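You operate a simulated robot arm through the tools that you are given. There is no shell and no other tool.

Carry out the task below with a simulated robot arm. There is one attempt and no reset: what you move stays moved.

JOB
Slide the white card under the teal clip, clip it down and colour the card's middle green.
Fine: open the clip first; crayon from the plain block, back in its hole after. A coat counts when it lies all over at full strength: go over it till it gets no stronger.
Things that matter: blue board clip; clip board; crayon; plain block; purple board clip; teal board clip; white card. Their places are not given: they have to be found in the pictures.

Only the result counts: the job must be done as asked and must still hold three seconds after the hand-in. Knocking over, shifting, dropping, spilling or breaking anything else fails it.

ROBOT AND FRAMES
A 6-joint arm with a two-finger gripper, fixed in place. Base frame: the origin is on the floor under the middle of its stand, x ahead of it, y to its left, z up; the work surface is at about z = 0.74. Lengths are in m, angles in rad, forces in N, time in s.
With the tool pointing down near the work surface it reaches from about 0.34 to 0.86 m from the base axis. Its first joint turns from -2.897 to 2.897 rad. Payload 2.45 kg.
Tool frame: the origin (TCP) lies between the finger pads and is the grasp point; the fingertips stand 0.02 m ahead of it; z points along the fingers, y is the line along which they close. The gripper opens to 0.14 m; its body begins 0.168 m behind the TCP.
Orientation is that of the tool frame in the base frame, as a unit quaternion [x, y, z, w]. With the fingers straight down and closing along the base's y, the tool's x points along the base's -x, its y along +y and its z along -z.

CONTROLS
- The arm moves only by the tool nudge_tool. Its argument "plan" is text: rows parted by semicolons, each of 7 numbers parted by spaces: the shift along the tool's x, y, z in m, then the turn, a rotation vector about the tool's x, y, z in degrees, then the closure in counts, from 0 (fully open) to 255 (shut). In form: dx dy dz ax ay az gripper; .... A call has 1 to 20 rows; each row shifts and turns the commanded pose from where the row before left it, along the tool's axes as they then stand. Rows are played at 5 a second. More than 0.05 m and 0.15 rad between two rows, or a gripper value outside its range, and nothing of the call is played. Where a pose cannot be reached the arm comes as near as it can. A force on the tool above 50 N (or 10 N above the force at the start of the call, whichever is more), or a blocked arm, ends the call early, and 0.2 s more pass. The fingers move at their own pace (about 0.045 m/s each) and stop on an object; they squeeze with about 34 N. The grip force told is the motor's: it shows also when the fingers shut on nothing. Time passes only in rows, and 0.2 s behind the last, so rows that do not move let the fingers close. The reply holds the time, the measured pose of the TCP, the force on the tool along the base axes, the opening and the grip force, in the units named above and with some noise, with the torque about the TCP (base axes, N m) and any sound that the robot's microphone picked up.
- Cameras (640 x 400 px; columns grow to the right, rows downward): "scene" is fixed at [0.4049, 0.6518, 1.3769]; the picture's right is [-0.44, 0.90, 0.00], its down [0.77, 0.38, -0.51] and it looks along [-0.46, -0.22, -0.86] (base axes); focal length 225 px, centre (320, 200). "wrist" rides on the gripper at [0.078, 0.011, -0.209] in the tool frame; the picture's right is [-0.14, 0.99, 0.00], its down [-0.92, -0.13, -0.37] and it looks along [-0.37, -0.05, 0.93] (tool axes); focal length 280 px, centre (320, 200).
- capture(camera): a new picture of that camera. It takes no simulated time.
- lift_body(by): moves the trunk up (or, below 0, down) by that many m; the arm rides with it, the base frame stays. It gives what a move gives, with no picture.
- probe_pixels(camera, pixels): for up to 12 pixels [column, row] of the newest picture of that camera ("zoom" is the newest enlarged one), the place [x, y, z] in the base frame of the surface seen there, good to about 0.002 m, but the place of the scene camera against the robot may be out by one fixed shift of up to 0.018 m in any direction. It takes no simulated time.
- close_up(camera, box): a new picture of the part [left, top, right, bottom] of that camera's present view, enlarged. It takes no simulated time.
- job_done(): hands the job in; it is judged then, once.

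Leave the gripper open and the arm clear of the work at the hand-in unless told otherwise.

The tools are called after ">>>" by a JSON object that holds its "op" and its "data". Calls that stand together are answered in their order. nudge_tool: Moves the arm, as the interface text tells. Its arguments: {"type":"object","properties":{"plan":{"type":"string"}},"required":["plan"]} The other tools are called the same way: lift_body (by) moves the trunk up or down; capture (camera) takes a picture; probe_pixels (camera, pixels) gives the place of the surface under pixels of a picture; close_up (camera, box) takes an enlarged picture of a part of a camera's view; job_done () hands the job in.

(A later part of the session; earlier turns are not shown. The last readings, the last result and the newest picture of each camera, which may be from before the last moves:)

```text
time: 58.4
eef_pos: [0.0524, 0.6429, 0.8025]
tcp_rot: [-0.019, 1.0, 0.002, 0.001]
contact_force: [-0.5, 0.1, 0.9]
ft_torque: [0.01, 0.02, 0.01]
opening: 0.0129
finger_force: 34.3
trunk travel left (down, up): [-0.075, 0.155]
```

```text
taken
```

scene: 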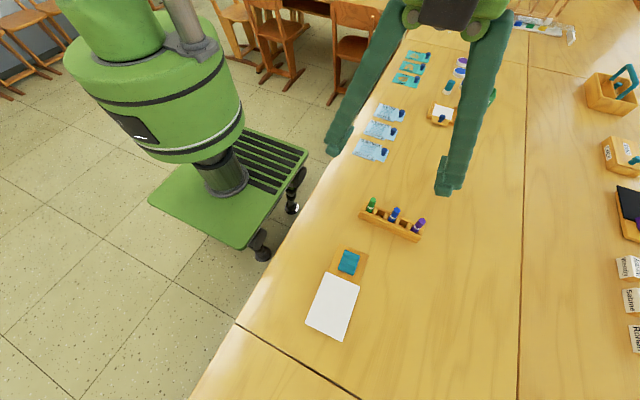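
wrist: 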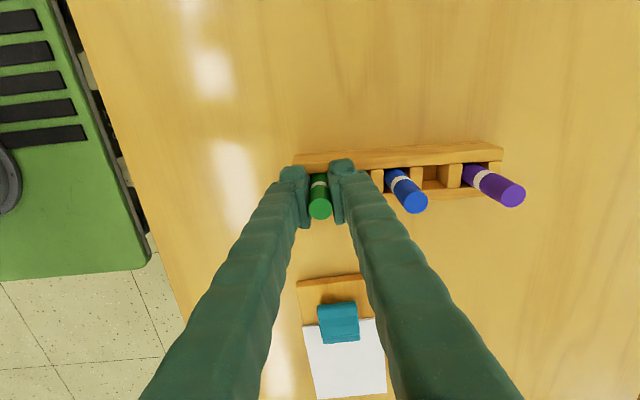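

Gripped (opening 0.0129, 34 N) at TCP (0.0524, 0.6429, 0.8025). I'll lift it straight up by 0.1 m and look at its lower end.

>>> {"op": "nudge_tool", "data": {"plan": "0 0 -0.01 0 0 0 255; 0 0 -0.02 0 0 0 255; 0 0 -0.03 0 0 0 255; 0 0 -0.04 0 0 0 255; 0 0 0 0 0 0 255"}}

>>> {"op": "capture", "data": {"camera": "scene"}}

>>> {"op": "capture", "data": {"camera": "wrist"}}

>>> {"op": "close_up", "data": {"camera": "scene", "box": [320, 130, 440, 250]}}

```text
time: 59.6
eef_pos: [0.0507, 0.6432, 0.903]
tcp_rot: [-0.017, 1.0, 0.002, 0.001]
contact_force: [0.3, -0.7, -0.2]
ft_torque: [0.0, 0.0, 0.04]
opening: 0.0129
finger_force: 33.8
trunk travel left (down, up): [-0.075, 0.155]
```

```text
taken
```

scene: 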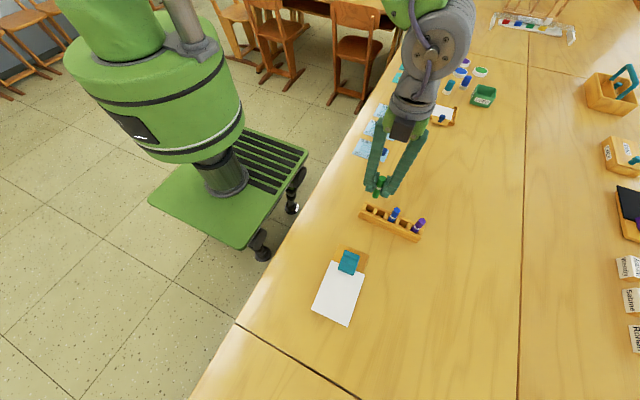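

```text
taken
```

wrist: 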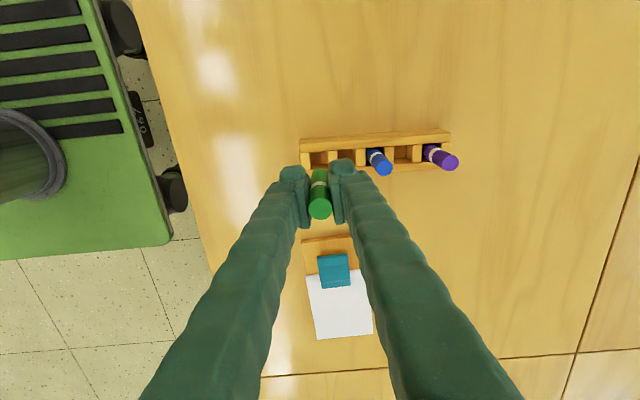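

```text
3.33 times, centred on (380, 190) of scene
```

zoom: 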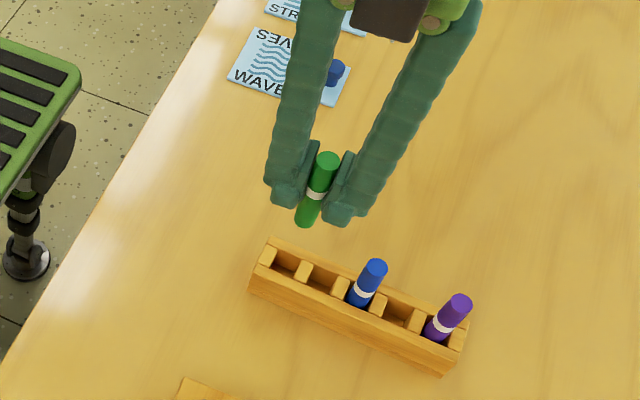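

The crayon came out cleanly. I'll probe along it in the enlarged scene view to get its length and lower end.

>>> {"op": "close_up", "data": {"camera": "scene", "box": [360, 165, 400, 205]}}

>>> {"op": "close_up", "data": {"camera": "wrist", "box": [275, 120, 365, 230]}}

```text
10.00 times, centred on (380, 185) of scene
```

zoom: 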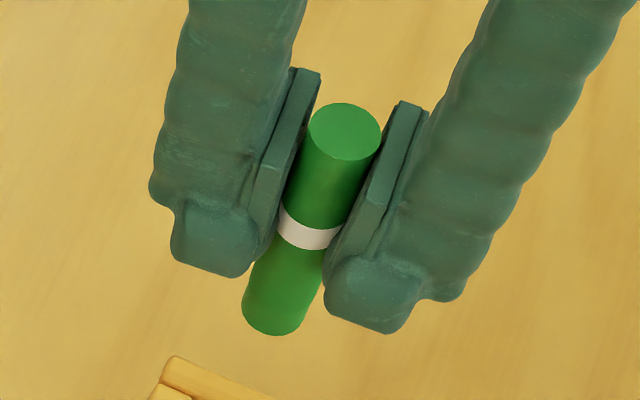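

```text
3.64 times, centred on (320, 175) of wrist
```

zoom: 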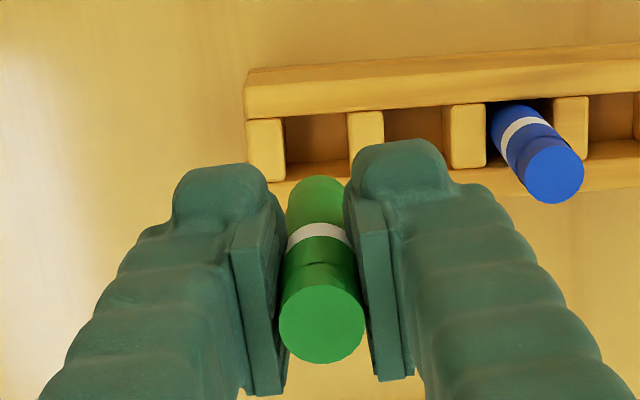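

>>> {"op": "probe_pixels", "data": {"camera": "scene", "pixels": [[375, 197], [375, 196], [376, 195], [376.5, 193], [379, 188], [380, 184], [382.5, 178], [374, 196], [376.5, 197]]}}

>>> {"op": "probe_pixels", "data": {"camera": "wrist", "pixels": [[319, 213], [320, 203], [319, 196], [318, 185], [318, 178], [318, 173], [320, 170]]}}

```text
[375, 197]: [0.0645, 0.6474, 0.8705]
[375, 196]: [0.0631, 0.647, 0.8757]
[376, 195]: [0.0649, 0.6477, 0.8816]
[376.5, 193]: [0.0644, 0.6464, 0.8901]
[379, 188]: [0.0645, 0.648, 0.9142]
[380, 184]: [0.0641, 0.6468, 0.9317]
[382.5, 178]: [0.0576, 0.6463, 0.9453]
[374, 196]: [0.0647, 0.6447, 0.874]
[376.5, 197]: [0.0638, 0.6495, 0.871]
```

```text
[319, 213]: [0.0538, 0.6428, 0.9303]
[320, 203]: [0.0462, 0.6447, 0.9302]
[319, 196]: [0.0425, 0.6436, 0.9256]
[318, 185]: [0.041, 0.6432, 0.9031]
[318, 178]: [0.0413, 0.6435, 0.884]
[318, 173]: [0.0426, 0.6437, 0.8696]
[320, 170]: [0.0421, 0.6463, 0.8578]
```

Crayon length is about 0.08 m; its lower end is about 0.053 m below the TCP, so touching the card (z ≈ 0.7595) needs TCP z ≈ 0.812. I'll probe the card's corners once more for its middle.

>>> {"op": "close_up", "data": {"camera": "wrist", "box": [290, 230, 390, 350]}}

>>> {"op": "probe_pixels", "data": {"camera": "wrist", "pixels": [[308, 279], [366, 271], [318, 336], [371, 331], [312, 307], [340, 335], [340, 310], [355, 275], [302, 245], [349, 240]]}}

```text
3.33 times, centred on (340, 290) of wrist
```

zoom: 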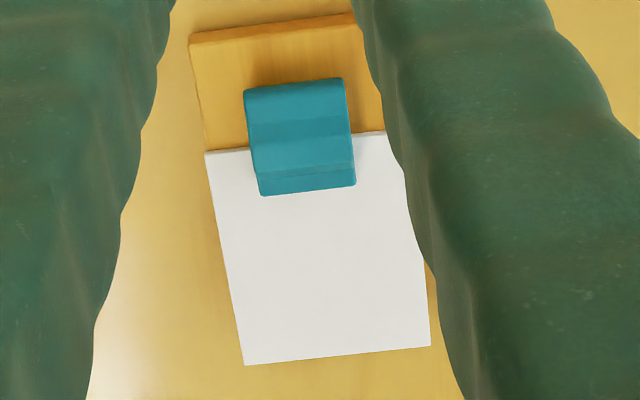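

```text
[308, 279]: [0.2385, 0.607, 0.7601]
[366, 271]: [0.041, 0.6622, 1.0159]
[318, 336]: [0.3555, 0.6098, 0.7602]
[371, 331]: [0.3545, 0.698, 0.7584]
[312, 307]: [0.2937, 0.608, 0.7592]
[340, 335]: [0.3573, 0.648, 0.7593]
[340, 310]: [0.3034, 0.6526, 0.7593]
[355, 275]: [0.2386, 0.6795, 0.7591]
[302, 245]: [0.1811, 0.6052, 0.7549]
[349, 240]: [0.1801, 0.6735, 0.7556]
```

Card middle ≈ (0.2955, 0.6535). I carry the crayon there, keeping it at height, then lower to about 3 cm above the card.

>>> {"op": "nudge_tool", "data": {"plan": "-0.041 0.0003 0 0 0 0 255; -0.041 0.0003 0 0 0 0 255; -0.041 0.0003 0 0 0 0 255; -0.041 0.0003 0 0 0 0 255; -0.041 0.0003 0 0 0 0 255; -0.040 0.0002 0 0 0 0 255; 0 0 0.03 0 0 0 255; 0 0 0.02 0 0 0 255; 0 0 0 0 0 0 255"}}

>>> {"op": "capture", "data": {"camera": "wrist"}}

>>> {"op": "close_up", "data": {"camera": "scene", "box": [290, 230, 390, 340]}}

```text
time: 61.6
eef_pos: [0.2945, 0.6543, 0.8534]
tcp_rot: [-0.018, 1.0, 0.004, 0.0]
contact_force: [0.5, -0.1, 0.0]
ft_torque: [0.0, 0.02, 0.0]
opening: 0.0127
finger_force: 34.0
trunk travel left (down, up): [-0.075, 0.155]
```

```text
taken
```

wrist: 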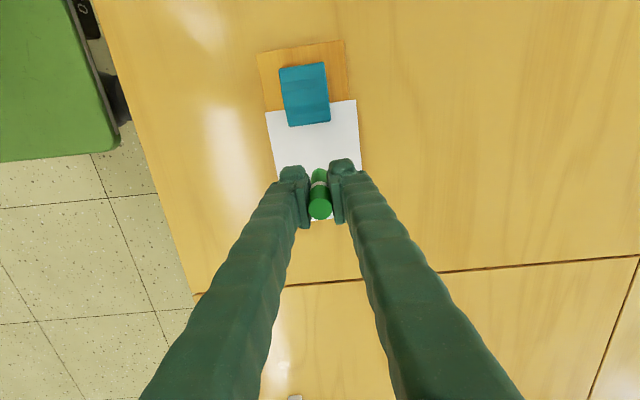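

```text
3.64 times, centred on (340, 285) of scene
```

zoom: 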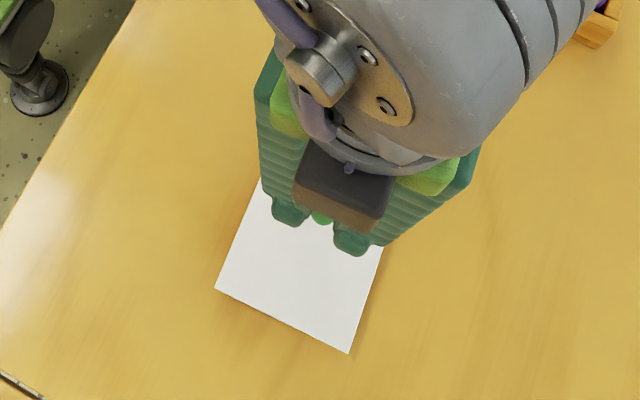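

Over the middle. Now lower slowly until light contact.

>>> {"op": "nudge_tool", "data": {"plan": "0 0 0.02 0 0 0 255; 0 0 0.012 0 0 0 255; 0 0 0.004 0 0 0 255; 0 0 0.002 0 0 0 255; 0 0 0.001 0 0 0 255; 0 0 0.001 0 0 0 255; 0 0 0 0 0 0 255"}}

```text
time: 63.2
eef_pos: [0.2965, 0.6535, 0.8139]
tcp_rot: [-0.018, 1.0, 0.002, 0.001]
contact_force: [0.3, 0.2, -0.7]
ft_torque: [-0.01, 0.02, 0.01]
opening: 0.0128
finger_force: 34.1
trunk travel left (down, up): [-0.075, 0.155]
```

>>> {"op": "nudge_tool", "data": {"plan": "0 0 0.001 0 0 0 255; 0 0 0 0 0 0 255"}}

>>> {"op": "nudge_tool", "data": {"plan": "0 0 0.001 0 0 0 255; 0 0 0 0 0 0 255"}}

>>> {"op": "nudge_tool", "data": {"plan": "0 0 0.001 0 0 0 255; 0 0 0 0 0 0 255"}}

```text
time: 63.8
eef_pos: [0.297, 0.6534, 0.8138]
tcp_rot: [-0.019, 1.0, 0.002, 0.001]
contact_force: [0.6, -0.3, 0.4]
ft_torque: [0.03, -0.01, -0.02]
opening: 0.0126
finger_force: 33.8
trunk travel left (down, up): [-0.075, 0.155]
```

```text
time: 64.4
eef_pos: [0.2968, 0.6542, 0.8122]
tcp_rot: [-0.019, 1.0, 0.003, 0.002]
contact_force: [0.3, 0.7, 1.4]
ft_torque: [-0.01, 0.0, -0.01]
opening: 0.0129
finger_force: 33.3
trunk travel left (down, up): [-0.075, 0.155]
```

```text
time: 65.0
eef_pos: [0.2969, 0.654, 0.8118]
tcp_rot: [-0.018, 1.0, 0.003, 0.001]
contact_force: [-1.1, 0.1, 6.0]
ft_torque: [-0.03, 0.04, 0.0]
opening: 0.0127
finger_force: 34.6
trunk travel left (down, up): [-0.075, 0.155]
```

Light contact (6 N) at TCP z ≈ 0.812. A short test stroke in x, then I'll lift and look at the mark.

>>> {"op": "nudge_tool", "data": {"plan": "0.005 0 0 0 0 0 255; 0.005 0 0 0 0 0 255; -0.005 0 0 0 0 0 255; -0.005 0 0 0 0 0 255; -0.005 0 0 0 0 0 255; -0.005 0 0 0 0 0 255; 0.005 0 0 0 0 0 255; 0.005 0 0 0 0 0 255; 0 0 -0.01 0 0 0 255; 0 0 -0.03 0 0 0 255; 0.04 0 -0.02 0 0 0 255; 0.04 0 0 0 0 0 255; 0.04 0 0 0 0 0 255; 0 0 0 0 0 0 255"}}

>>> {"op": "capture", "data": {"camera": "wrist"}}

>>> {"op": "close_up", "data": {"camera": "scene", "box": [300, 240, 380, 340]}}

```text
time: 68.0
eef_pos: [0.1757, 0.6494, 0.871]
tcp_rot: [-0.018, 1.0, 0.003, 0.002]
contact_force: [0.7, 0.3, 0.2]
ft_torque: [0.01, -0.03, -0.01]
opening: 0.013
finger_force: 34.4
trunk travel left (down, up): [-0.075, 0.155]
```

```text
taken
```

wrist: 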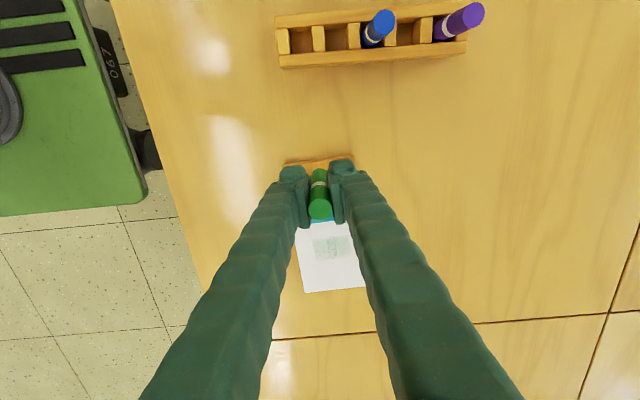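

```text
4.00 times, centred on (340, 290) of scene
```

zoom: 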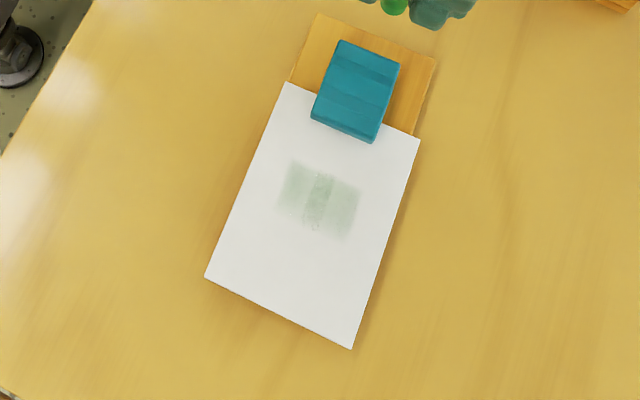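

A faint green rectangle has appeared in the card's middle, with the middle strip stronger. I'll enlarge it and measure.

>>> {"op": "close_up", "data": {"camera": "scene", "box": [315, 265, 365, 315]}}

>>> {"op": "probe_pixels", "data": {"camera": "zoom", "pixels": [[320, 200], [240, 160], [380, 200], [220, 250], [350, 300], [280, 180], [300, 170], [260, 260]]}}

>>> {"op": "close_up", "data": {"camera": "wrist", "box": [290, 215, 370, 300]}}

```text
8.00 times, centred on (340, 290) of scene
```

zoom: 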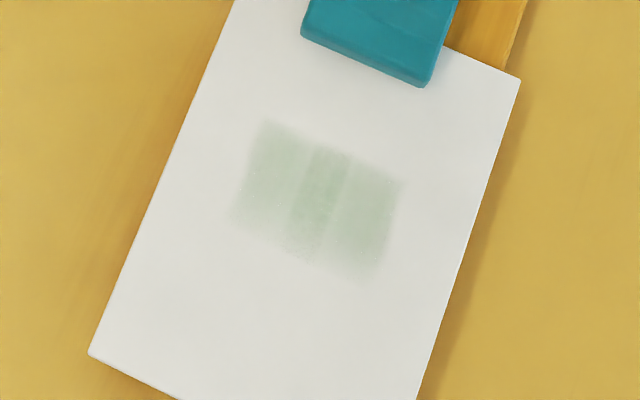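

```text
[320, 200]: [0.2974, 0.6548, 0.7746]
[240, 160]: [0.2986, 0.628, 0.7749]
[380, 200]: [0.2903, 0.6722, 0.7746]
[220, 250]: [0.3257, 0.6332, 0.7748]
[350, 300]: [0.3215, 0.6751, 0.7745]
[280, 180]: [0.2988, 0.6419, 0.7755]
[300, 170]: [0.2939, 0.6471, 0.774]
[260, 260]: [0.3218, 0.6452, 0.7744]
```

```text
4.71 times, centred on (330, 258) of wrist
```

zoom: 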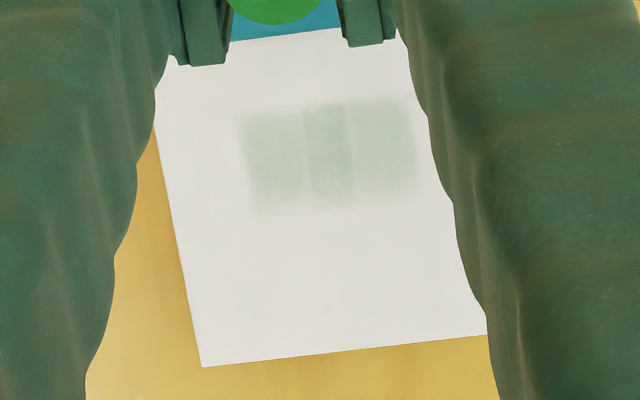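

>>> {"op": "probe_pixels", "data": {"camera": "wrist", "pixels": [[313, 240], [349, 237], [317, 261], [350, 257], [326, 240], [336, 239], [330, 250], [306, 270], [340, 285]]}}

```text
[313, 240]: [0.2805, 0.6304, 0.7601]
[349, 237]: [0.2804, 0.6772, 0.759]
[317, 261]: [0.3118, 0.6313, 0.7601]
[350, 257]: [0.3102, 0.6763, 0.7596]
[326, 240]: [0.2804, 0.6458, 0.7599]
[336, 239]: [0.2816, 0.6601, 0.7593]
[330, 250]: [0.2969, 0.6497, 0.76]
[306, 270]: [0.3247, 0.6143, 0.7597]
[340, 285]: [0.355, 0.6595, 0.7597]
```

The rectangle spans about x 0.280–0.312, y 0.630–0.677, with the stroked strip in the middle stronger. I'll now make a stroke 15 mm toward +y to see how the coat builds up there.

>>> {"op": "nudge_tool", "data": {"plan": "-0.04 0 0 0 0 0 255; -0.04 0 0 0 0 0 255; -0.04 0 0.02 0 0 0 255; 0 0 0.03 0 0 0 255; 0 0.015 0 0 0 0 255; 0 0 0.01 0 0 0 255; 0.006 0 0 0 0 0 255; 0.006 0 0 0 0 0 255; -0.006 0 0 0 0 0 255; -0.006 0 0 0 0 0 255; -0.006 0 0 0 0 0 255; -0.006 0 0 0 0 0 255; 0.006 0 0 0 0 0 255; 0.006 0 0 0 0 0 255; 0 0 -0.01 0 0 0 255; 0 0 -0.03 0 0 0 255; 0.04 -0.015 -0.02 0 0 0 255; 0.04 0 0 0 0 0 255; 0.04 0 0 0 0 0 255; 0 0 0 0 0 0 255"}}

>>> {"op": "capture", "data": {"camera": "wrist"}}

>>> {"op": "close_up", "data": {"camera": "scene", "box": [315, 265, 365, 315]}}

>>> {"op": "close_up", "data": {"camera": "wrist", "box": [290, 215, 370, 300]}}

```text
time: 72.2
eef_pos: [0.177, 0.6481, 0.8722]
tcp_rot: [-0.018, 1.0, 0.003, 0.001]
contact_force: [-0.9, 0.0, 0.1]
ft_torque: [-0.02, -0.07, -0.01]
opening: 0.0126
finger_force: 33.7
trunk travel left (down, up): [-0.075, 0.155]
```

```text
taken
```

wrist: 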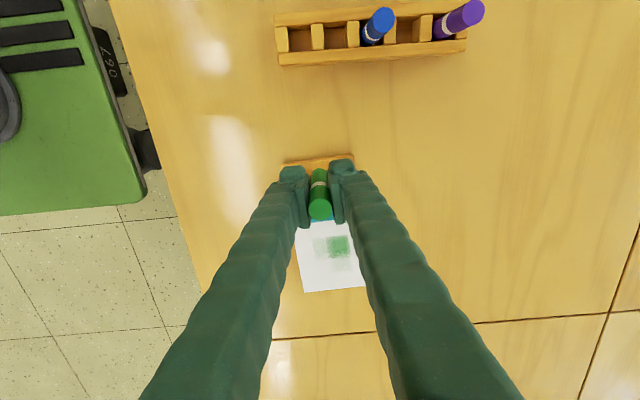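

```text
8.00 times, centred on (340, 290) of scene
```

zoom: 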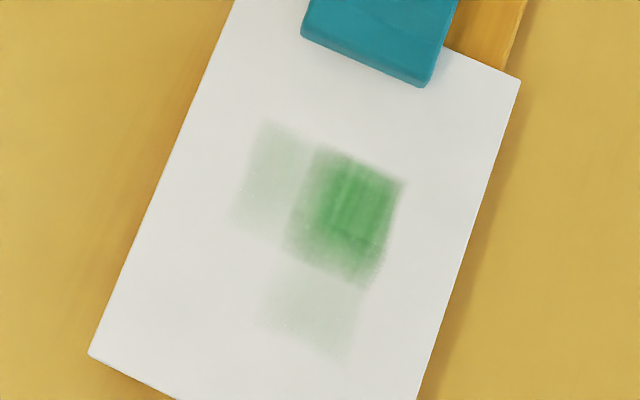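

```text
4.71 times, centred on (330, 258) of wrist
```

zoom: 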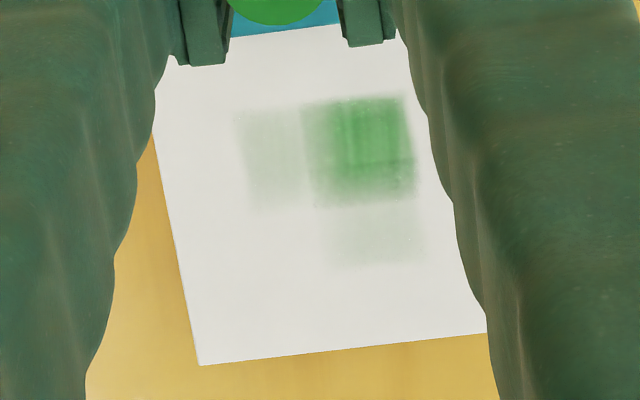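

The coat builds up with each pass and spreads a bit wider than the tip; edges near x = 0.280 and y = 0.677 look sharply bounded. I'll run a raster over x ≈ 0.285–0.327, y ≈ 0.635–0.672 in lines along the card.

>>> {"op": "nudge_tool", "data": {"plan": "-0.036 -0.006 0 0 0 0 255; -0.036 -0.006 0 0 0 0 255; -0.036 -0.006 0.02 0 0 0 255; 0 0 0.03 0 0 0 255; 0 0 0.01 0 0 0 255; -0.007 0 0 0 0 0 255; -0.007 0 0 0 0 0 255; -0.007 0 0 0 0 0 255; -0.007 0 0 0 0 0 255; -0.007 0 0 0 0 0 255; -0.007 0 0 0 0 0 255; 0 0.009 0 0 0 0 255; 0.007 0 0 0 0 0 255; 0.007 0 0 0 0 0 255; 0.007 0 0 0 0 0 255; 0.007 0 0 0 0 0 255; 0.007 0 0 0 0 0 255; 0.007 0 0 0 0 0 255; 0 0.009 0 0 0 0 255; 0 0 0 0 0 0 255"}}

>>> {"op": "nudge_tool", "data": {"plan": "-0.007 0 0 0 0 0 255; -0.007 0 0 0 0 0 255; -0.007 0 0 0 0 0 255; -0.007 0 0 0 0 0 255; -0.007 0 0 0 0 0 255; -0.007 0 0 0 0 0 255; 0 0.009 0 0 0 0 255; 0.007 0 0 0 0 0 255; 0.007 0 0 0 0 0 255; 0.007 0 0 0 0 0 255; 0.007 0 0 0 0 0 255; 0.007 0 0 0 0 0 255; 0.007 0 0 0 0 0 255; 0 0.009 0 0 0 0 255; -0.007 0 0 0 0 0 255; -0.007 0 0 0 0 0 255; -0.007 0 0 0 0 0 255; -0.007 0 0 0 0 0 255; -0.007 0 0 0 0 0 255; -0.007 0 0 0 0 0 255"}}

>>> {"op": "nudge_tool", "data": {"plan": "0 0 -0.01 0 0 0 255; 0 0 -0.03 0 0 0 255; 0.04 -0.009 -0.02 0 0 0 255; 0.04 -0.009 0 0 0 0 255; 0.04 0 0 0 0 0 255; 0.03 0 0 0 0 0 255; 0 0 0 0 0 0 255"}}

>>> {"op": "capture", "data": {"camera": "wrist"}}

>>> {"op": "close_up", "data": {"camera": "scene", "box": [315, 265, 365, 315]}}

>>> {"op": "close_up", "data": {"camera": "wrist", "box": [290, 215, 370, 300]}}

```text
time: 76.4
eef_pos: [0.285, 0.6543, 0.8115]
tcp_rot: [-0.018, 1.0, 0.002, 0.001]
contact_force: [-0.6, -0.7, 5.4]
ft_torque: [-0.06, 0.04, 0.02]
opening: 0.0127
finger_force: 34.1
trunk travel left (down, up): [-0.075, 0.155]
```

```text
time: 80.6
eef_pos: [0.3246, 0.6721, 0.8125]
tcp_rot: [-0.018, 1.0, 0.002, 0.0]
contact_force: [-0.7, 0.1, -0.6]
ft_torque: [0.0, 0.03, 0.0]
opening: 0.0147
finger_force: 33.8
trunk travel left (down, up): [-0.075, 0.155]
```

```text
time: 82.2
eef_pos: [0.1767, 0.6487, 0.8711]
tcp_rot: [-0.018, 1.0, 0.002, 0.001]
contact_force: [-0.1, 0.2, 0.4]
ft_torque: [0.0, -0.07, -0.03]
opening: 0.0143
finger_force: 34.2
trunk travel left (down, up): [-0.075, 0.155]
```

```text
taken
```

wrist: 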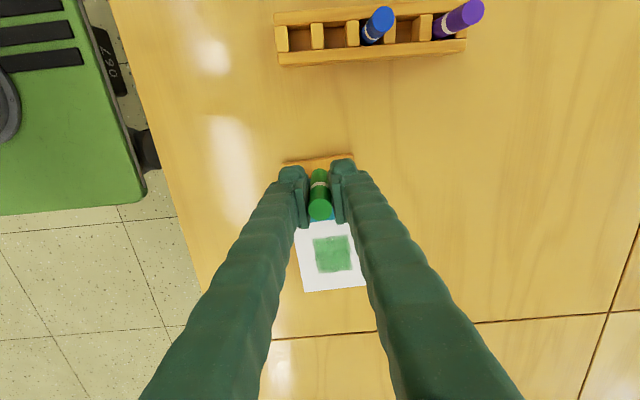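

```text
8.00 times, centred on (340, 290) of scene
```

zoom: 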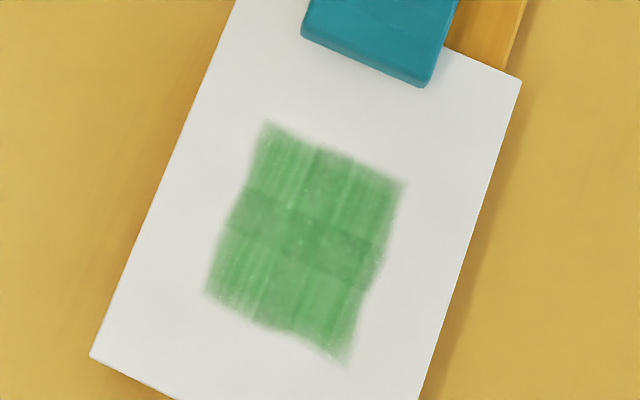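

```text
4.71 times, centred on (330, 258) of wrist
```

zoom: 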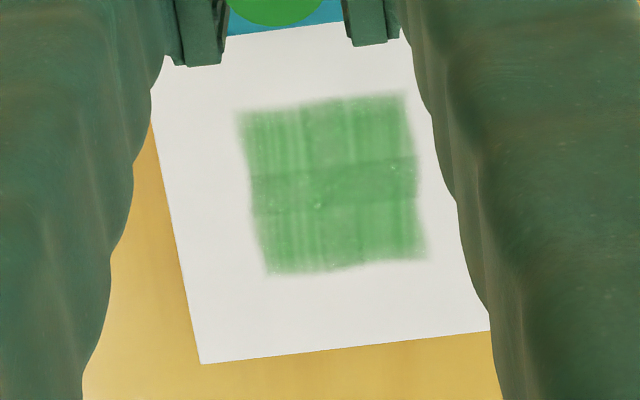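

The painted zone is now clearly a 3×3-cell square, x ≈ 0.280–0.328, y ≈ 0.630–0.678, bounded by its own edges. It needs more coats. The opening reading changed (0.0147), so I'll check how the crayon sits in the fingers.

>>> {"op": "close_up", "data": {"camera": "scene", "box": [330, 205, 390, 265]}}

>>> {"op": "close_up", "data": {"camera": "wrist", "box": [275, 150, 365, 230]}}

>>> {"op": "probe_pixels", "data": {"camera": "wrist", "pixels": [[319, 213], [313, 212], [327, 212], [320, 203], [319, 218], [318, 185], [318, 178], [317, 173], [330, 232], [330, 250], [332, 268]]}}

```text
6.67 times, centred on (360, 235) of scene
```

zoom: 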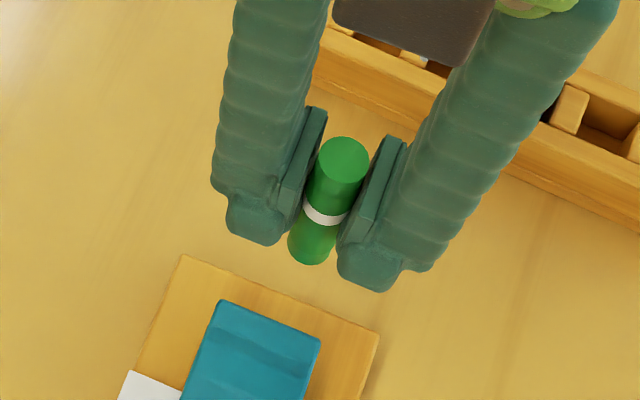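

```text
5.00 times, centred on (320, 190) of wrist
```

zoom: 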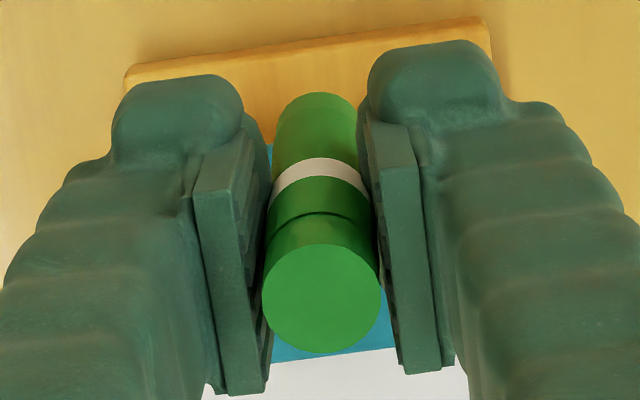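

```text
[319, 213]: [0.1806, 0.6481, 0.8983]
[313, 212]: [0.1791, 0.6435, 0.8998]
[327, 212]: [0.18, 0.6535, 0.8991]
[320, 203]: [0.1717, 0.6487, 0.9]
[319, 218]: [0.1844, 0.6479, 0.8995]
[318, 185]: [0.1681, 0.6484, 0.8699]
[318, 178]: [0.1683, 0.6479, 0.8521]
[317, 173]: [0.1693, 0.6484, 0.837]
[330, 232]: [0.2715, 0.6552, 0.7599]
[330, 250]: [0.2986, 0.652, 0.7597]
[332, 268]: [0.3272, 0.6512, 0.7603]
```

The crayon slid up about 1 mm in the fingers but stands straight. I'll go back to the zone's corner, then feel for contact gently before rubbing crosswise.

>>> {"op": "nudge_tool", "data": {"plan": "-0.036 -0.0063 0 0 0 0 255; -0.036 -0.0063 0 0 0 0 255; -0.036 -0.0064 0.02 0 0 0 255; 0 0 0.03 0 0 0 255; 0 0 0.01 0 0 0 255; 0 0 0 0 0 0 255"}}

>>> {"op": "nudge_tool", "data": {"plan": "0 0 0.0007 0 0 0 255; 0 0 0 0 0 0 255"}}

```text
time: 83.6
eef_pos: [0.284, 0.6341, 0.8123]
tcp_rot: [-0.018, 1.0, 0.003, 0.001]
contact_force: [0.3, 0.2, -0.3]
ft_torque: [0.01, 0.02, -0.01]
opening: 0.0143
finger_force: 33.9
trunk travel left (down, up): [-0.075, 0.155]
```

```text
time: 84.2
eef_pos: [0.285, 0.6347, 0.8116]
tcp_rot: [-0.018, 1.0, 0.002, 0.001]
contact_force: [-0.4, 0.7, 3.0]
ft_torque: [0.03, 0.01, -0.02]
opening: 0.0142
finger_force: 33.6
trunk travel left (down, up): [-0.075, 0.155]
```

3 N contact. Now crosswise lines (along y), three in this call and then two more.

>>> {"op": "nudge_tool", "data": {"plan": "0 0.0063 0.0005 0 0 0 255; 0 0.0063 0 0 0 0 255; 0 0.0063 0 0 0 0 255; 0 0.0063 0 0 0 0 255; 0 0.0063 0 0 0 0 255; 0 0.0063 0 0 0 0 255; -0.01 0 0 0 0 0 255; 0 -0.0063 0 0 0 0 255; 0 -0.0063 0 0 0 0 255; 0 -0.0063 0 0 0 0 255; 0 -0.0063 0 0 0 0 255; 0 -0.0063 0 0 0 0 255; 0 -0.0063 0 0 0 0 255; -0.01 0 0 0 0 0 255; 0 0.0063 0 0 0 0 255; 0 0.0063 0 0 0 0 255; 0 0.0063 0 0 0 0 255; 0 0.0063 0 0 0 0 255; 0 0.0063 0 0 0 0 255; 0 0.0063 0 0 0 0 255"}}

>>> {"op": "nudge_tool", "data": {"plan": "-0.01 0 0 0 0 0 255; 0 -0.0063 0 0 0 0 255; 0 -0.0063 0 0 0 0 255; 0 -0.0063 0 0 0 0 255; 0 -0.0063 0 0 0 0 255; 0 -0.0063 0 0 0 0 255; 0 -0.0063 0 0 0 0 255; -0.01 0 0 0 0 0 255; 0 0.0063 0 0 0 0 255; 0 0.0063 0 0 0 0 255; 0 0.0063 0 0 0 0 255; 0 0.0063 0 0 0 0 255; 0 0.0063 0 0 0 0 255; 0 0.0063 0 0 0 0 255; 0 0 0 0 0 0 255"}}

```text
time: 88.4
eef_pos: [0.3034, 0.6725, 0.8103]
tcp_rot: [-0.019, 1.0, 0.003, 0.001]
contact_force: [0.4, -0.2, 1.9]
ft_torque: [-0.03, -0.01, 0.01]
opening: 0.0143
finger_force: 34.1
trunk travel left (down, up): [-0.075, 0.155]
```

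```text
time: 91.6
eef_pos: [0.3247, 0.6737, 0.8099]
tcp_rot: [-0.018, 1.0, 0.001, 0.001]
contact_force: [-0.2, 0.0, -0.3]
ft_torque: [0.01, 0.0, 0.0]
opening: 0.0143
finger_force: 33.4
trunk travel left (down, up): [-0.075, 0.155]
```

Contact has vanished at the end, so I'll lift and look at both the coat and the crayon.

>>> {"op": "nudge_tool", "data": {"plan": "0 0 -0.01 0 0 0 255; 0 0 -0.03 0 0 0 255; 0.04 -0.009 -0.02 0 0 0 255; 0.04 -0.01 0 0 0 0 255; 0.04 0 0 0 0 0 255; 0.028 0 0 0 0 0 255; 0 0 0 0 0 0 255"}}

>>> {"op": "capture", "data": {"camera": "wrist"}}

>>> {"op": "close_up", "data": {"camera": "scene", "box": [315, 265, 365, 315]}}

>>> {"op": "close_up", "data": {"camera": "wrist", "box": [290, 215, 370, 300]}}

>>> {"op": "close_up", "data": {"camera": "wrist", "box": [275, 150, 365, 230]}}

>>> {"op": "probe_pixels", "data": {"camera": "wrist", "pixels": [[319, 213], [313, 212], [327, 212], [320, 203], [319, 218], [318, 185], [318, 178], [317, 173]]}}

```text
time: 93.2
eef_pos: [0.1763, 0.6493, 0.8679]
tcp_rot: [-0.019, 1.0, 0.002, 0.001]
contact_force: [0.6, -0.3, 0.0]
ft_torque: [-0.01, -0.01, -0.05]
opening: 0.0145
finger_force: 33.9
trunk travel left (down, up): [-0.075, 0.155]
```

```text
taken
```

wrist: 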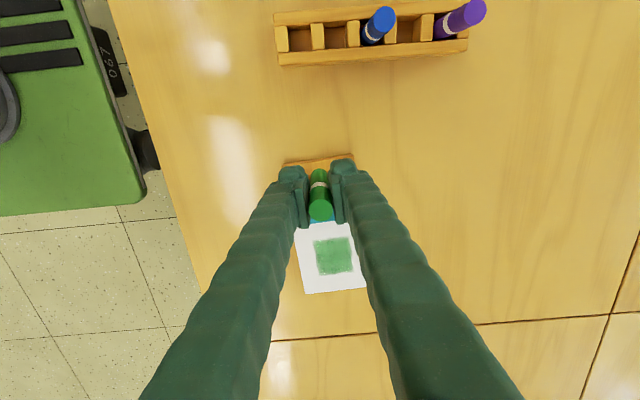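

```text
8.00 times, centred on (340, 290) of scene
```

zoom: 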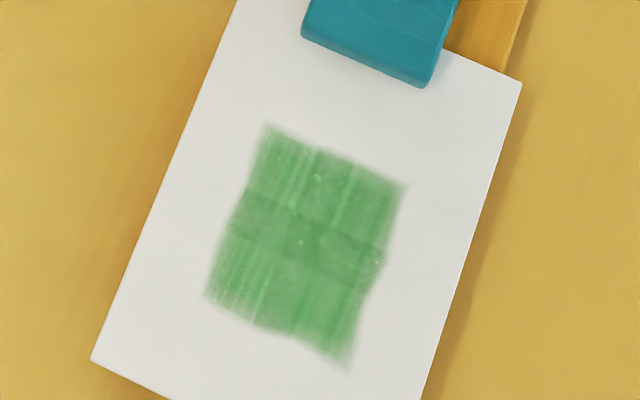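

```text
4.71 times, centred on (330, 258) of wrist
```

zoom: 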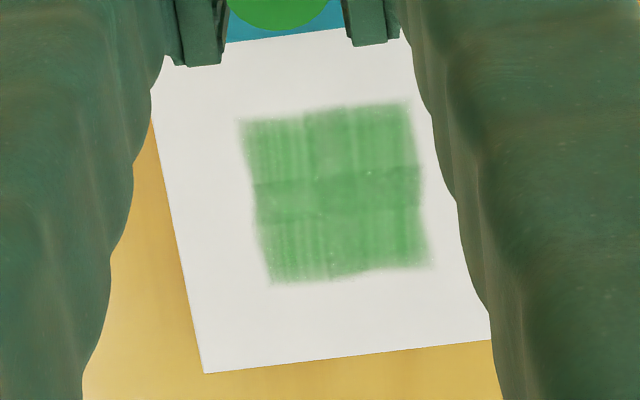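

```text
5.00 times, centred on (320, 190) of wrist
```

zoom: 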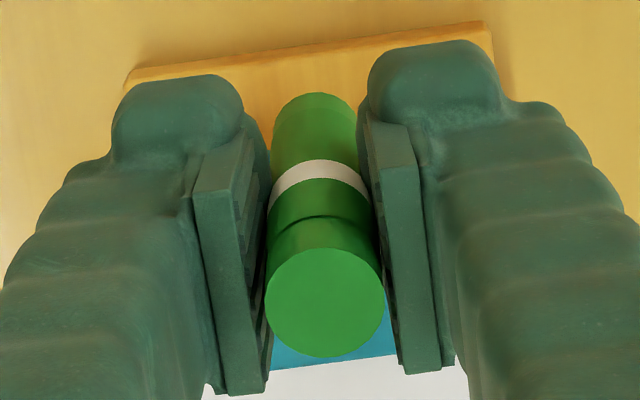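

```text
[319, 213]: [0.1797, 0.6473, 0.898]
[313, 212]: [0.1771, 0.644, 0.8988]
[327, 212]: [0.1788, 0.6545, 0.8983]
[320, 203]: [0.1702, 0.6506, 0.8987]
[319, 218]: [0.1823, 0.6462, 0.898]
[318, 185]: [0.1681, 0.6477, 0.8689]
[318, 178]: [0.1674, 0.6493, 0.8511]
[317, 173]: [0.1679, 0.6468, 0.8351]
```

The crayon creeps up in the fingers (top now 30 mm above the TCP), so I must use a lighter touch and follow it down. The coat looks like four overlapping quarter fields (2×2 cells of about 24 mm). I'll go to the -y column again, feel for contact and rub it more.

>>> {"op": "nudge_tool", "data": {"plan": "-0.036 -0.0058 0 0 0 0 255; -0.036 -0.0058 0 0 0 0 255; -0.0355 -0.0059 0.02 0 0 0 255; 0 0 0.03 0 0 0 255; 0 0 0.01 0 0 0 255; 0 0 0.001 0 0 0 255; 0 0 0 0 0 0 255"}}

>>> {"op": "nudge_tool", "data": {"plan": "0 0 0.0007 0 0 0 255; 0 0 0 0 0 0 255"}}

```text
time: 94.8
eef_pos: [0.2857, 0.6367, 0.8094]
tcp_rot: [-0.017, 1.0, 0.003, 0.001]
contact_force: [1.2, -0.9, 5.5]
ft_torque: [-0.03, -0.06, 0.0]
opening: 0.0143
finger_force: 34.5
trunk travel left (down, up): [-0.075, 0.155]
```

```text
time: 95.4
eef_pos: [0.2862, 0.6358, 0.8084]
tcp_rot: [-0.018, 1.0, 0.003, 0.001]
contact_force: [2.8, -1.0, 12.3]
ft_torque: [-0.02, -0.09, -0.02]
opening: 0.0144
finger_force: 34.0
trunk travel left (down, up): [-0.075, 0.155]
```

12 N is more than needed; I'll ease up 0.8 mm and rub lines along x in the -y column.

>>> {"op": "nudge_tool", "data": {"plan": "-0.008 0 -0.0008 0 0 0 255; -0.008 0 0 0 0 0 255; -0.008 0 0 0 0 0 255; -0.008 0 0 0 0 0 255; -0.008 0 0 0 0 0 255; 0 0.006 0 0 0 0 255; 0.008 0 0 0 0 0 255; 0.008 0 0 0 0 0 255; 0.008 0 0 0 0 0 255; 0.008 0 0 0 0 0 255; 0.008 0 0 0 0 0 255; 0 0.006 0 0 0 0 255; -0.008 0 0 0 0 0 255; -0.008 0 0 0 0 0 255; -0.008 0 0 0 0 0 255; -0.008 0 0 0 0 0 255; -0.008 0 0 0 0 0 255; 0 0 0 0 0 0 255"}}

```text
time: 99.2
eef_pos: [0.3237, 0.6486, 0.8098]
tcp_rot: [-0.018, 1.0, 0.002, 0.001]
contact_force: [-0.8, -0.6, 0.8]
ft_torque: [-0.02, 0.0, -0.01]
opening: 0.0144
finger_force: 34.2
trunk travel left (down, up): [-0.075, 0.155]
```

Force at the +x end is low (0.8 N), so I'll press 0.8 mm lower there and check.

>>> {"op": "nudge_tool", "data": {"plan": "0 0.006 0.0008 0 0 0 255; 0 0 0 0 0 0 255"}}

```text
time: 99.8
eef_pos: [0.3251, 0.6549, 0.8089]
tcp_rot: [-0.018, 1.0, 0.003, 0.001]
contact_force: [0.5, -1.1, 4.6]
ft_torque: [-0.05, -0.01, 0.03]
opening: 0.0143
finger_force: 34.4
trunk travel left (down, up): [-0.075, 0.155]
```

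4.6 N. Now the lines in the +y column, with a tiny height change along x to keep the contact even.

>>> {"op": "nudge_tool", "data": {"plan": "0.008 0.002 -0.0001 0 0 0 255; 0.008 0.002 -0.0001 0 0 0 255; 0.008 0 -0.0001 0 0 0 255; 0.008 0 -0.0001 0 0 0 255; 0.008 0 -0.0001 0 0 0 255; 0 0.007 0 0 0 0 255; -0.008 0 0.0001 0 0 0 255; -0.008 0 0.0001 0 0 0 255; -0.008 0 0.0001 0 0 0 255; -0.008 0 0.0001 0 0 0 255; -0.008 0 0.0001 0 0 0 255; 0 0.007 0 0 0 0 255; 0.008 0 -0.0001 0 0 0 255; 0.008 0 -0.0001 0 0 0 255; 0.008 0 -0.0001 0 0 0 255; 0.008 0 -0.0001 0 0 0 255; 0.008 0 -0.0001 0 0 0 255; 0 0 0 0 0 0 255"}}

```text
time: 103.6
eef_pos: [0.2829, 0.6708, 0.8091]
tcp_rot: [-0.018, 1.0, 0.003, 0.0]
contact_force: [1.9, -0.5, 5.3]
ft_torque: [0.07, -0.04, 0.01]
opening: 0.0146
finger_force: 34.3
trunk travel left (down, up): [-0.075, 0.155]
```

Contact stayed good. Lift and compare the coat with before.

>>> {"op": "nudge_tool", "data": {"plan": "0 0 -0.01 0 0 0 255; 0 0 -0.03 0 0 0 255; 0.036 -0.0095 -0.02 0 0 0 255; 0.036 -0.009 0 0 0 0 255; 0.0355 0 0 0 0 0 255; 0 0 0 0 0 0 255"}}

>>> {"op": "capture", "data": {"camera": "wrist"}}

>>> {"op": "close_up", "data": {"camera": "scene", "box": [315, 265, 365, 315]}}

>>> {"op": "close_up", "data": {"camera": "wrist", "box": [290, 215, 370, 300]}}

>>> {"op": "probe_pixels", "data": {"camera": "wrist", "pixels": [[319, 213], [313, 212], [327, 212], [320, 203], [319, 218], [318, 185], [318, 178], [317, 173]]}}

```text
time: 105.0
eef_pos: [0.1783, 0.649, 0.8691]
tcp_rot: [-0.019, 1.0, 0.002, 0.0]
contact_force: [-0.1, -0.6, -0.3]
ft_torque: [-0.05, -0.02, 0.02]
opening: 0.0146
finger_force: 34.2
trunk travel left (down, up): [-0.075, 0.155]
```

```text
taken
```

wrist: 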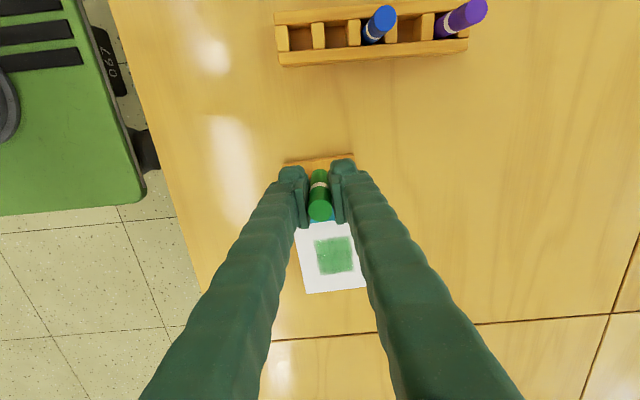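

```text
8.00 times, centred on (340, 290) of scene
```

zoom: 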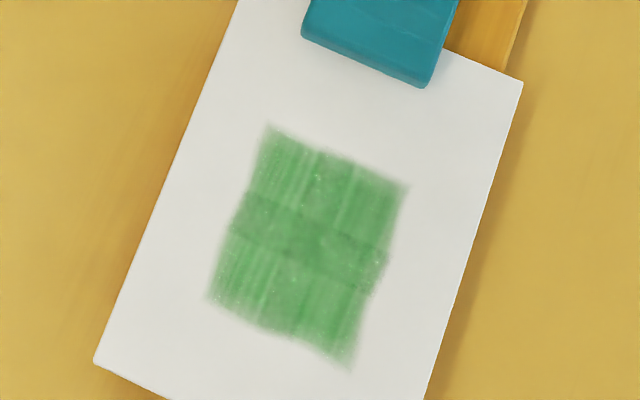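

```text
4.71 times, centred on (330, 258) of wrist
```

zoom: 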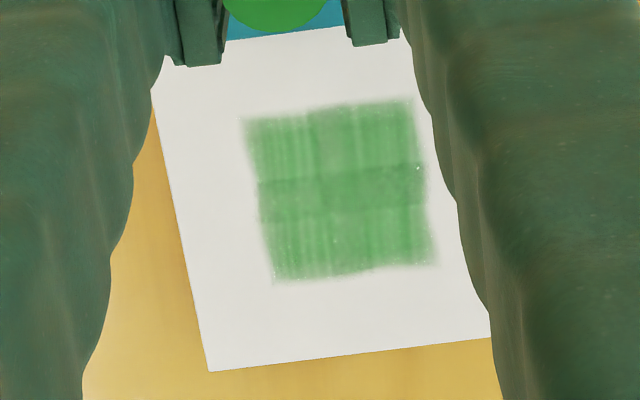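

```text
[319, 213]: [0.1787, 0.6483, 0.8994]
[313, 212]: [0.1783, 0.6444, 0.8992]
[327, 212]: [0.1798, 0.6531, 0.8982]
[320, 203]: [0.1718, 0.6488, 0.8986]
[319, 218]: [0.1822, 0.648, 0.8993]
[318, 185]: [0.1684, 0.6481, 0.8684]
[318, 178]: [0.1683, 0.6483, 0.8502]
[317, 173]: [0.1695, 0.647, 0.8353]
```

The coat looks the same as before this pass, i.e. it seems close to saturation. I'll enlarge strongly to compare the four quarters.

>>> {"op": "close_up", "data": {"camera": "scene", "box": [328, 277, 354, 313]}}

>>> {"op": "close_up", "data": {"camera": "wrist", "box": [310, 233, 358, 281]}}

```text
11.11 times, centred on (341, 295) of scene
```

zoom: 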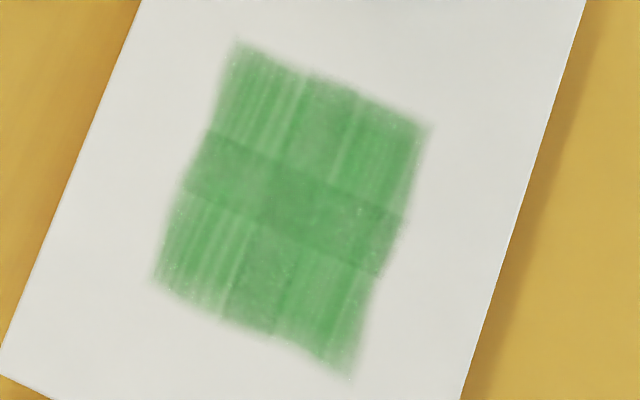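

```text
8.33 times, centred on (334, 257) of wrist
```

zoom: 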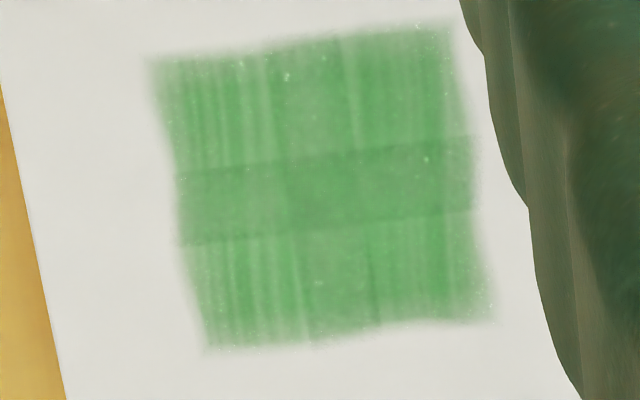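

All four quarters look alike. To be sure it gets no stronger, I'll make one more full pass at the same light contact and compare.

>>> {"op": "nudge_tool", "data": {"plan": "-0.036 -0.005 0 0 0 0 255; -0.036 -0.005 0 0 0 0 255; -0.0355 -0.005 0.02 0 0 0 255; 0 0 0.03 0 0 0 255; 0 0 0.0098 0 0 0 255; -0.008 0 0.0001 0 0 0 255; -0.008 0 0.0001 0 0 0 255; -0.008 0 0.0001 0 0 0 255; -0.008 0 0.0001 0 0 0 255; -0.008 0 0.0001 0 0 0 255; 0 0.006 0 0 0 0 255; 0.008 0 -0.0001 0 0 0 255; 0.008 0 -0.0001 0 0 0 255; 0.008 0 -0.0001 0 0 0 255; 0.008 0 -0.0001 0 0 0 255; 0.008 0 -0.0001 0 0 0 255; 0 0.004 0 0 0 0 255; 0 0.004 0 0 0 0 255; 0 0.004 0 0 0 0 255; 0 0 0 0 0 0 255"}}

>>> {"op": "nudge_tool", "data": {"plan": "-0.008 0 0.0001 0 0 0 255; -0.008 0 0.0001 0 0 0 255; -0.008 0 0.0001 0 0 0 255; -0.008 0 0.0001 0 0 0 255; -0.008 0 0.0001 0 0 0 255; 0 0.006 0 0 0 0 255; 0 0.006 0 0 0 0 255; 0.008 0 -0.0001 0 0 0 255; 0.008 0 -0.0001 0 0 0 255; 0.008 0 -0.0001 0 0 0 255; 0.008 0 -0.0001 0 0 0 255; 0.008 0 -0.0001 0 0 0 255; 0 0 0 0 0 0 255"}}

```text
time: 109.2
eef_pos: [0.2838, 0.6553, 0.8077]
tcp_rot: [-0.019, 1.0, 0.003, 0.001]
contact_force: [-1.1, -0.9, 4.1]
ft_torque: [-0.06, -0.02, -0.01]
opening: 0.0143
finger_force: 33.6
trunk travel left (down, up): [-0.075, 0.155]
```

```text
time: 112.0
eef_pos: [0.2841, 0.6681, 0.8089]
tcp_rot: [-0.018, 1.0, 0.003, 0.0]
contact_force: [0.7, 0.4, 2.2]
ft_torque: [0.01, -0.01, -0.01]
opening: 0.0145
finger_force: 34.5
trunk travel left (down, up): [-0.075, 0.155]
```

>>> {"op": "nudge_tool", "data": {"plan": "0 0 -0.01 0 0 0 255; 0 0 -0.03 0 0 0 255; 0.036 -0.0075 -0.02 0 0 0 255; 0.036 -0.0075 0 0 0 0 255; 0.0355 0 0 0 0 0 255; 0 0 0 0 0 0 255"}}

>>> {"op": "capture", "data": {"camera": "wrist"}}

>>> {"op": "close_up", "data": {"camera": "scene", "box": [315, 265, 365, 315]}}

>>> {"op": "close_up", "data": {"camera": "scene", "box": [328, 277, 354, 313]}}

>>> {"op": "close_up", "data": {"camera": "wrist", "box": [310, 233, 358, 281]}}

>>> {"op": "probe_pixels", "data": {"camera": "wrist", "pixels": [[319, 213], [313, 212], [327, 212], [320, 203], [319, 218], [318, 185], [318, 178], [317, 173]]}}

```text
time: 113.4
eef_pos: [0.1767, 0.6511, 0.8665]
tcp_rot: [-0.018, 1.0, 0.003, 0.0]
contact_force: [-1.1, -0.9, -0.2]
ft_torque: [-0.02, -0.06, -0.01]
opening: 0.0144
finger_force: 34.3
trunk travel left (down, up): [-0.075, 0.155]
```

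```text
taken
```

wrist: 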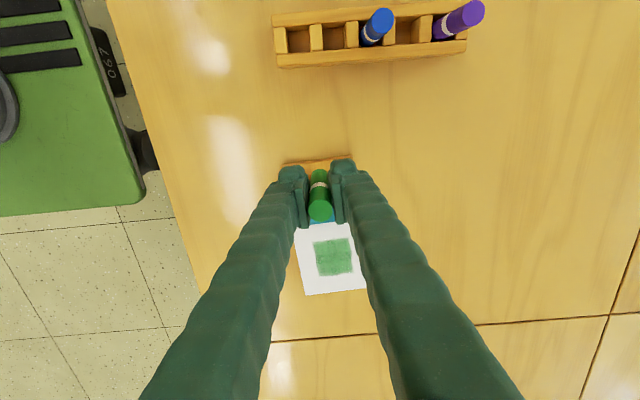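

```text
8.00 times, centred on (340, 290) of scene
```

zoom: 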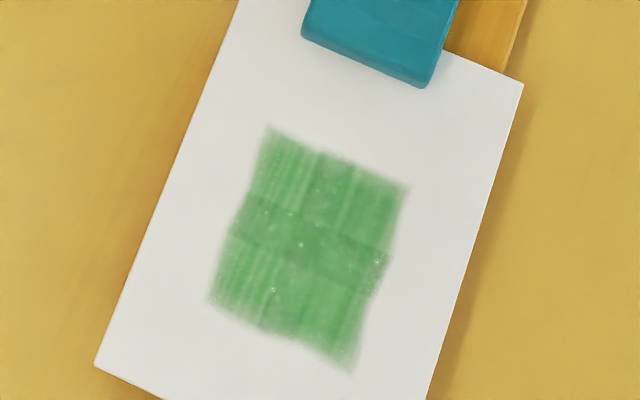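

```text
11.11 times, centred on (341, 295) of scene
```

zoom: 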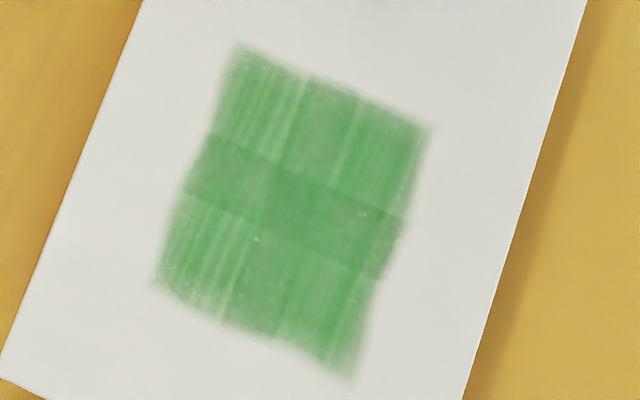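

```text
8.33 times, centred on (334, 257) of wrist
```

zoom: 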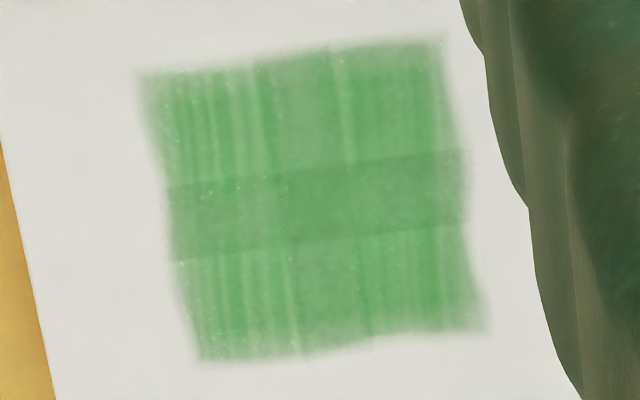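

```text
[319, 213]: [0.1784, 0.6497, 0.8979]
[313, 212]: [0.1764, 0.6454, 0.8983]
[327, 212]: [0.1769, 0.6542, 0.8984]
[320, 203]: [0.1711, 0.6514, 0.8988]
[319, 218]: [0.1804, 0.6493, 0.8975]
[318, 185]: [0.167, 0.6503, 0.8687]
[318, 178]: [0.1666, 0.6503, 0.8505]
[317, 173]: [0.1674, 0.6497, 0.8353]
```

The coat is unchanged, so it is at full strength. Now back to the block: I move above the crayon's hole (0.125 m back along the tool x, from my step count) and check the alignment before lowering.

>>> {"op": "nudge_tool", "data": {"plan": "0 0 -0.02 0 0 0 255; 0.042 -0.0006 0 0 0 0 255; 0.042 -0.0006 0 0 0 0 255; 0.041 -0.0005 0 0 0 0 255; 0 0 0 0 0 0 255; 0 0 0 0 0 0 255"}}

>>> {"op": "capture", "data": {"camera": "wrist"}}

>>> {"op": "close_up", "data": {"camera": "wrist", "box": [270, 120, 370, 230]}}

>>> {"op": "close_up", "data": {"camera": "scene", "box": [350, 170, 420, 240]}}

```text
time: 114.8
eef_pos: [0.0527, 0.643, 0.8869]
tcp_rot: [-0.019, 1.0, 0.003, 0.001]
contact_force: [-0.3, 0.1, -0.7]
ft_torque: [-0.04, 0.02, -0.01]
opening: 0.0146
finger_force: 34.2
trunk travel left (down, up): [-0.075, 0.155]
```

```text
taken
```

wrist: 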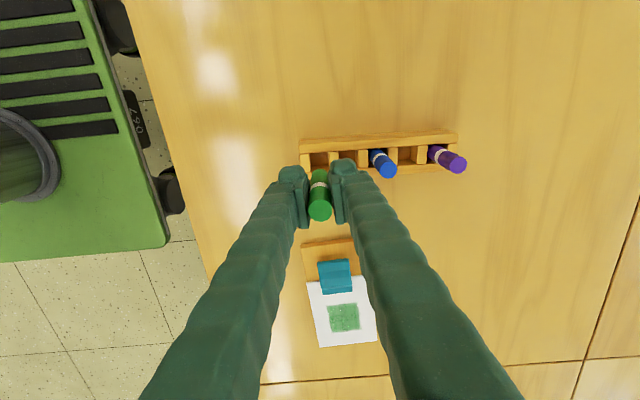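

```text
3.64 times, centred on (320, 175) of wrist
```

zoom: 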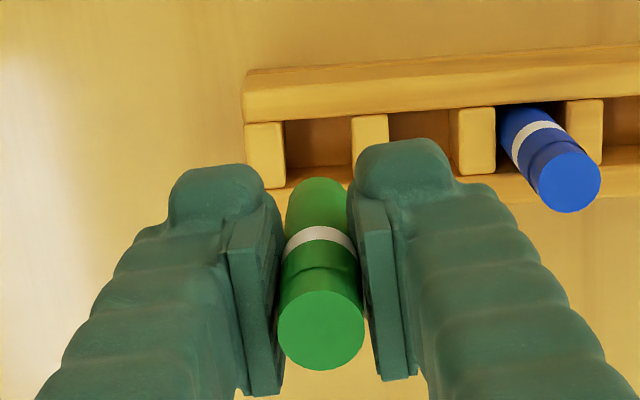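

```text
5.71 times, centred on (385, 205) of scene
```

zoom: 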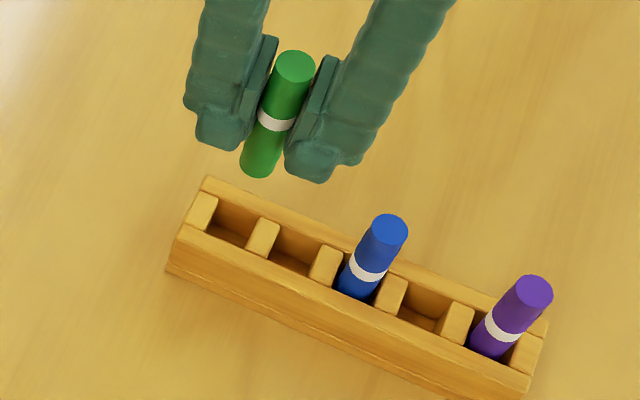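

>>> {"op": "probe_pixels", "data": {"camera": "wrist", "pixels": [[308, 162], [310, 162], [329, 160], [331, 160], [318, 178], [318, 173], [318, 185], [313, 212], [327, 212], [319, 220], [305, 146], [320, 144]]}}

```text
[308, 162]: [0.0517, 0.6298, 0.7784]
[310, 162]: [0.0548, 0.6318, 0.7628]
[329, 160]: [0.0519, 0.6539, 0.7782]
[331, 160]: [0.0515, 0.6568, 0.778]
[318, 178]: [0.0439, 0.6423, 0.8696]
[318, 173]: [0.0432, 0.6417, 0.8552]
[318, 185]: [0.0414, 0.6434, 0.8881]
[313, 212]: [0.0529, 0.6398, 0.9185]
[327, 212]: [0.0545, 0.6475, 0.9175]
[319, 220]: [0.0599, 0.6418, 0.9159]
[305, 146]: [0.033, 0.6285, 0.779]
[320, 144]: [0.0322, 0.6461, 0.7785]
```

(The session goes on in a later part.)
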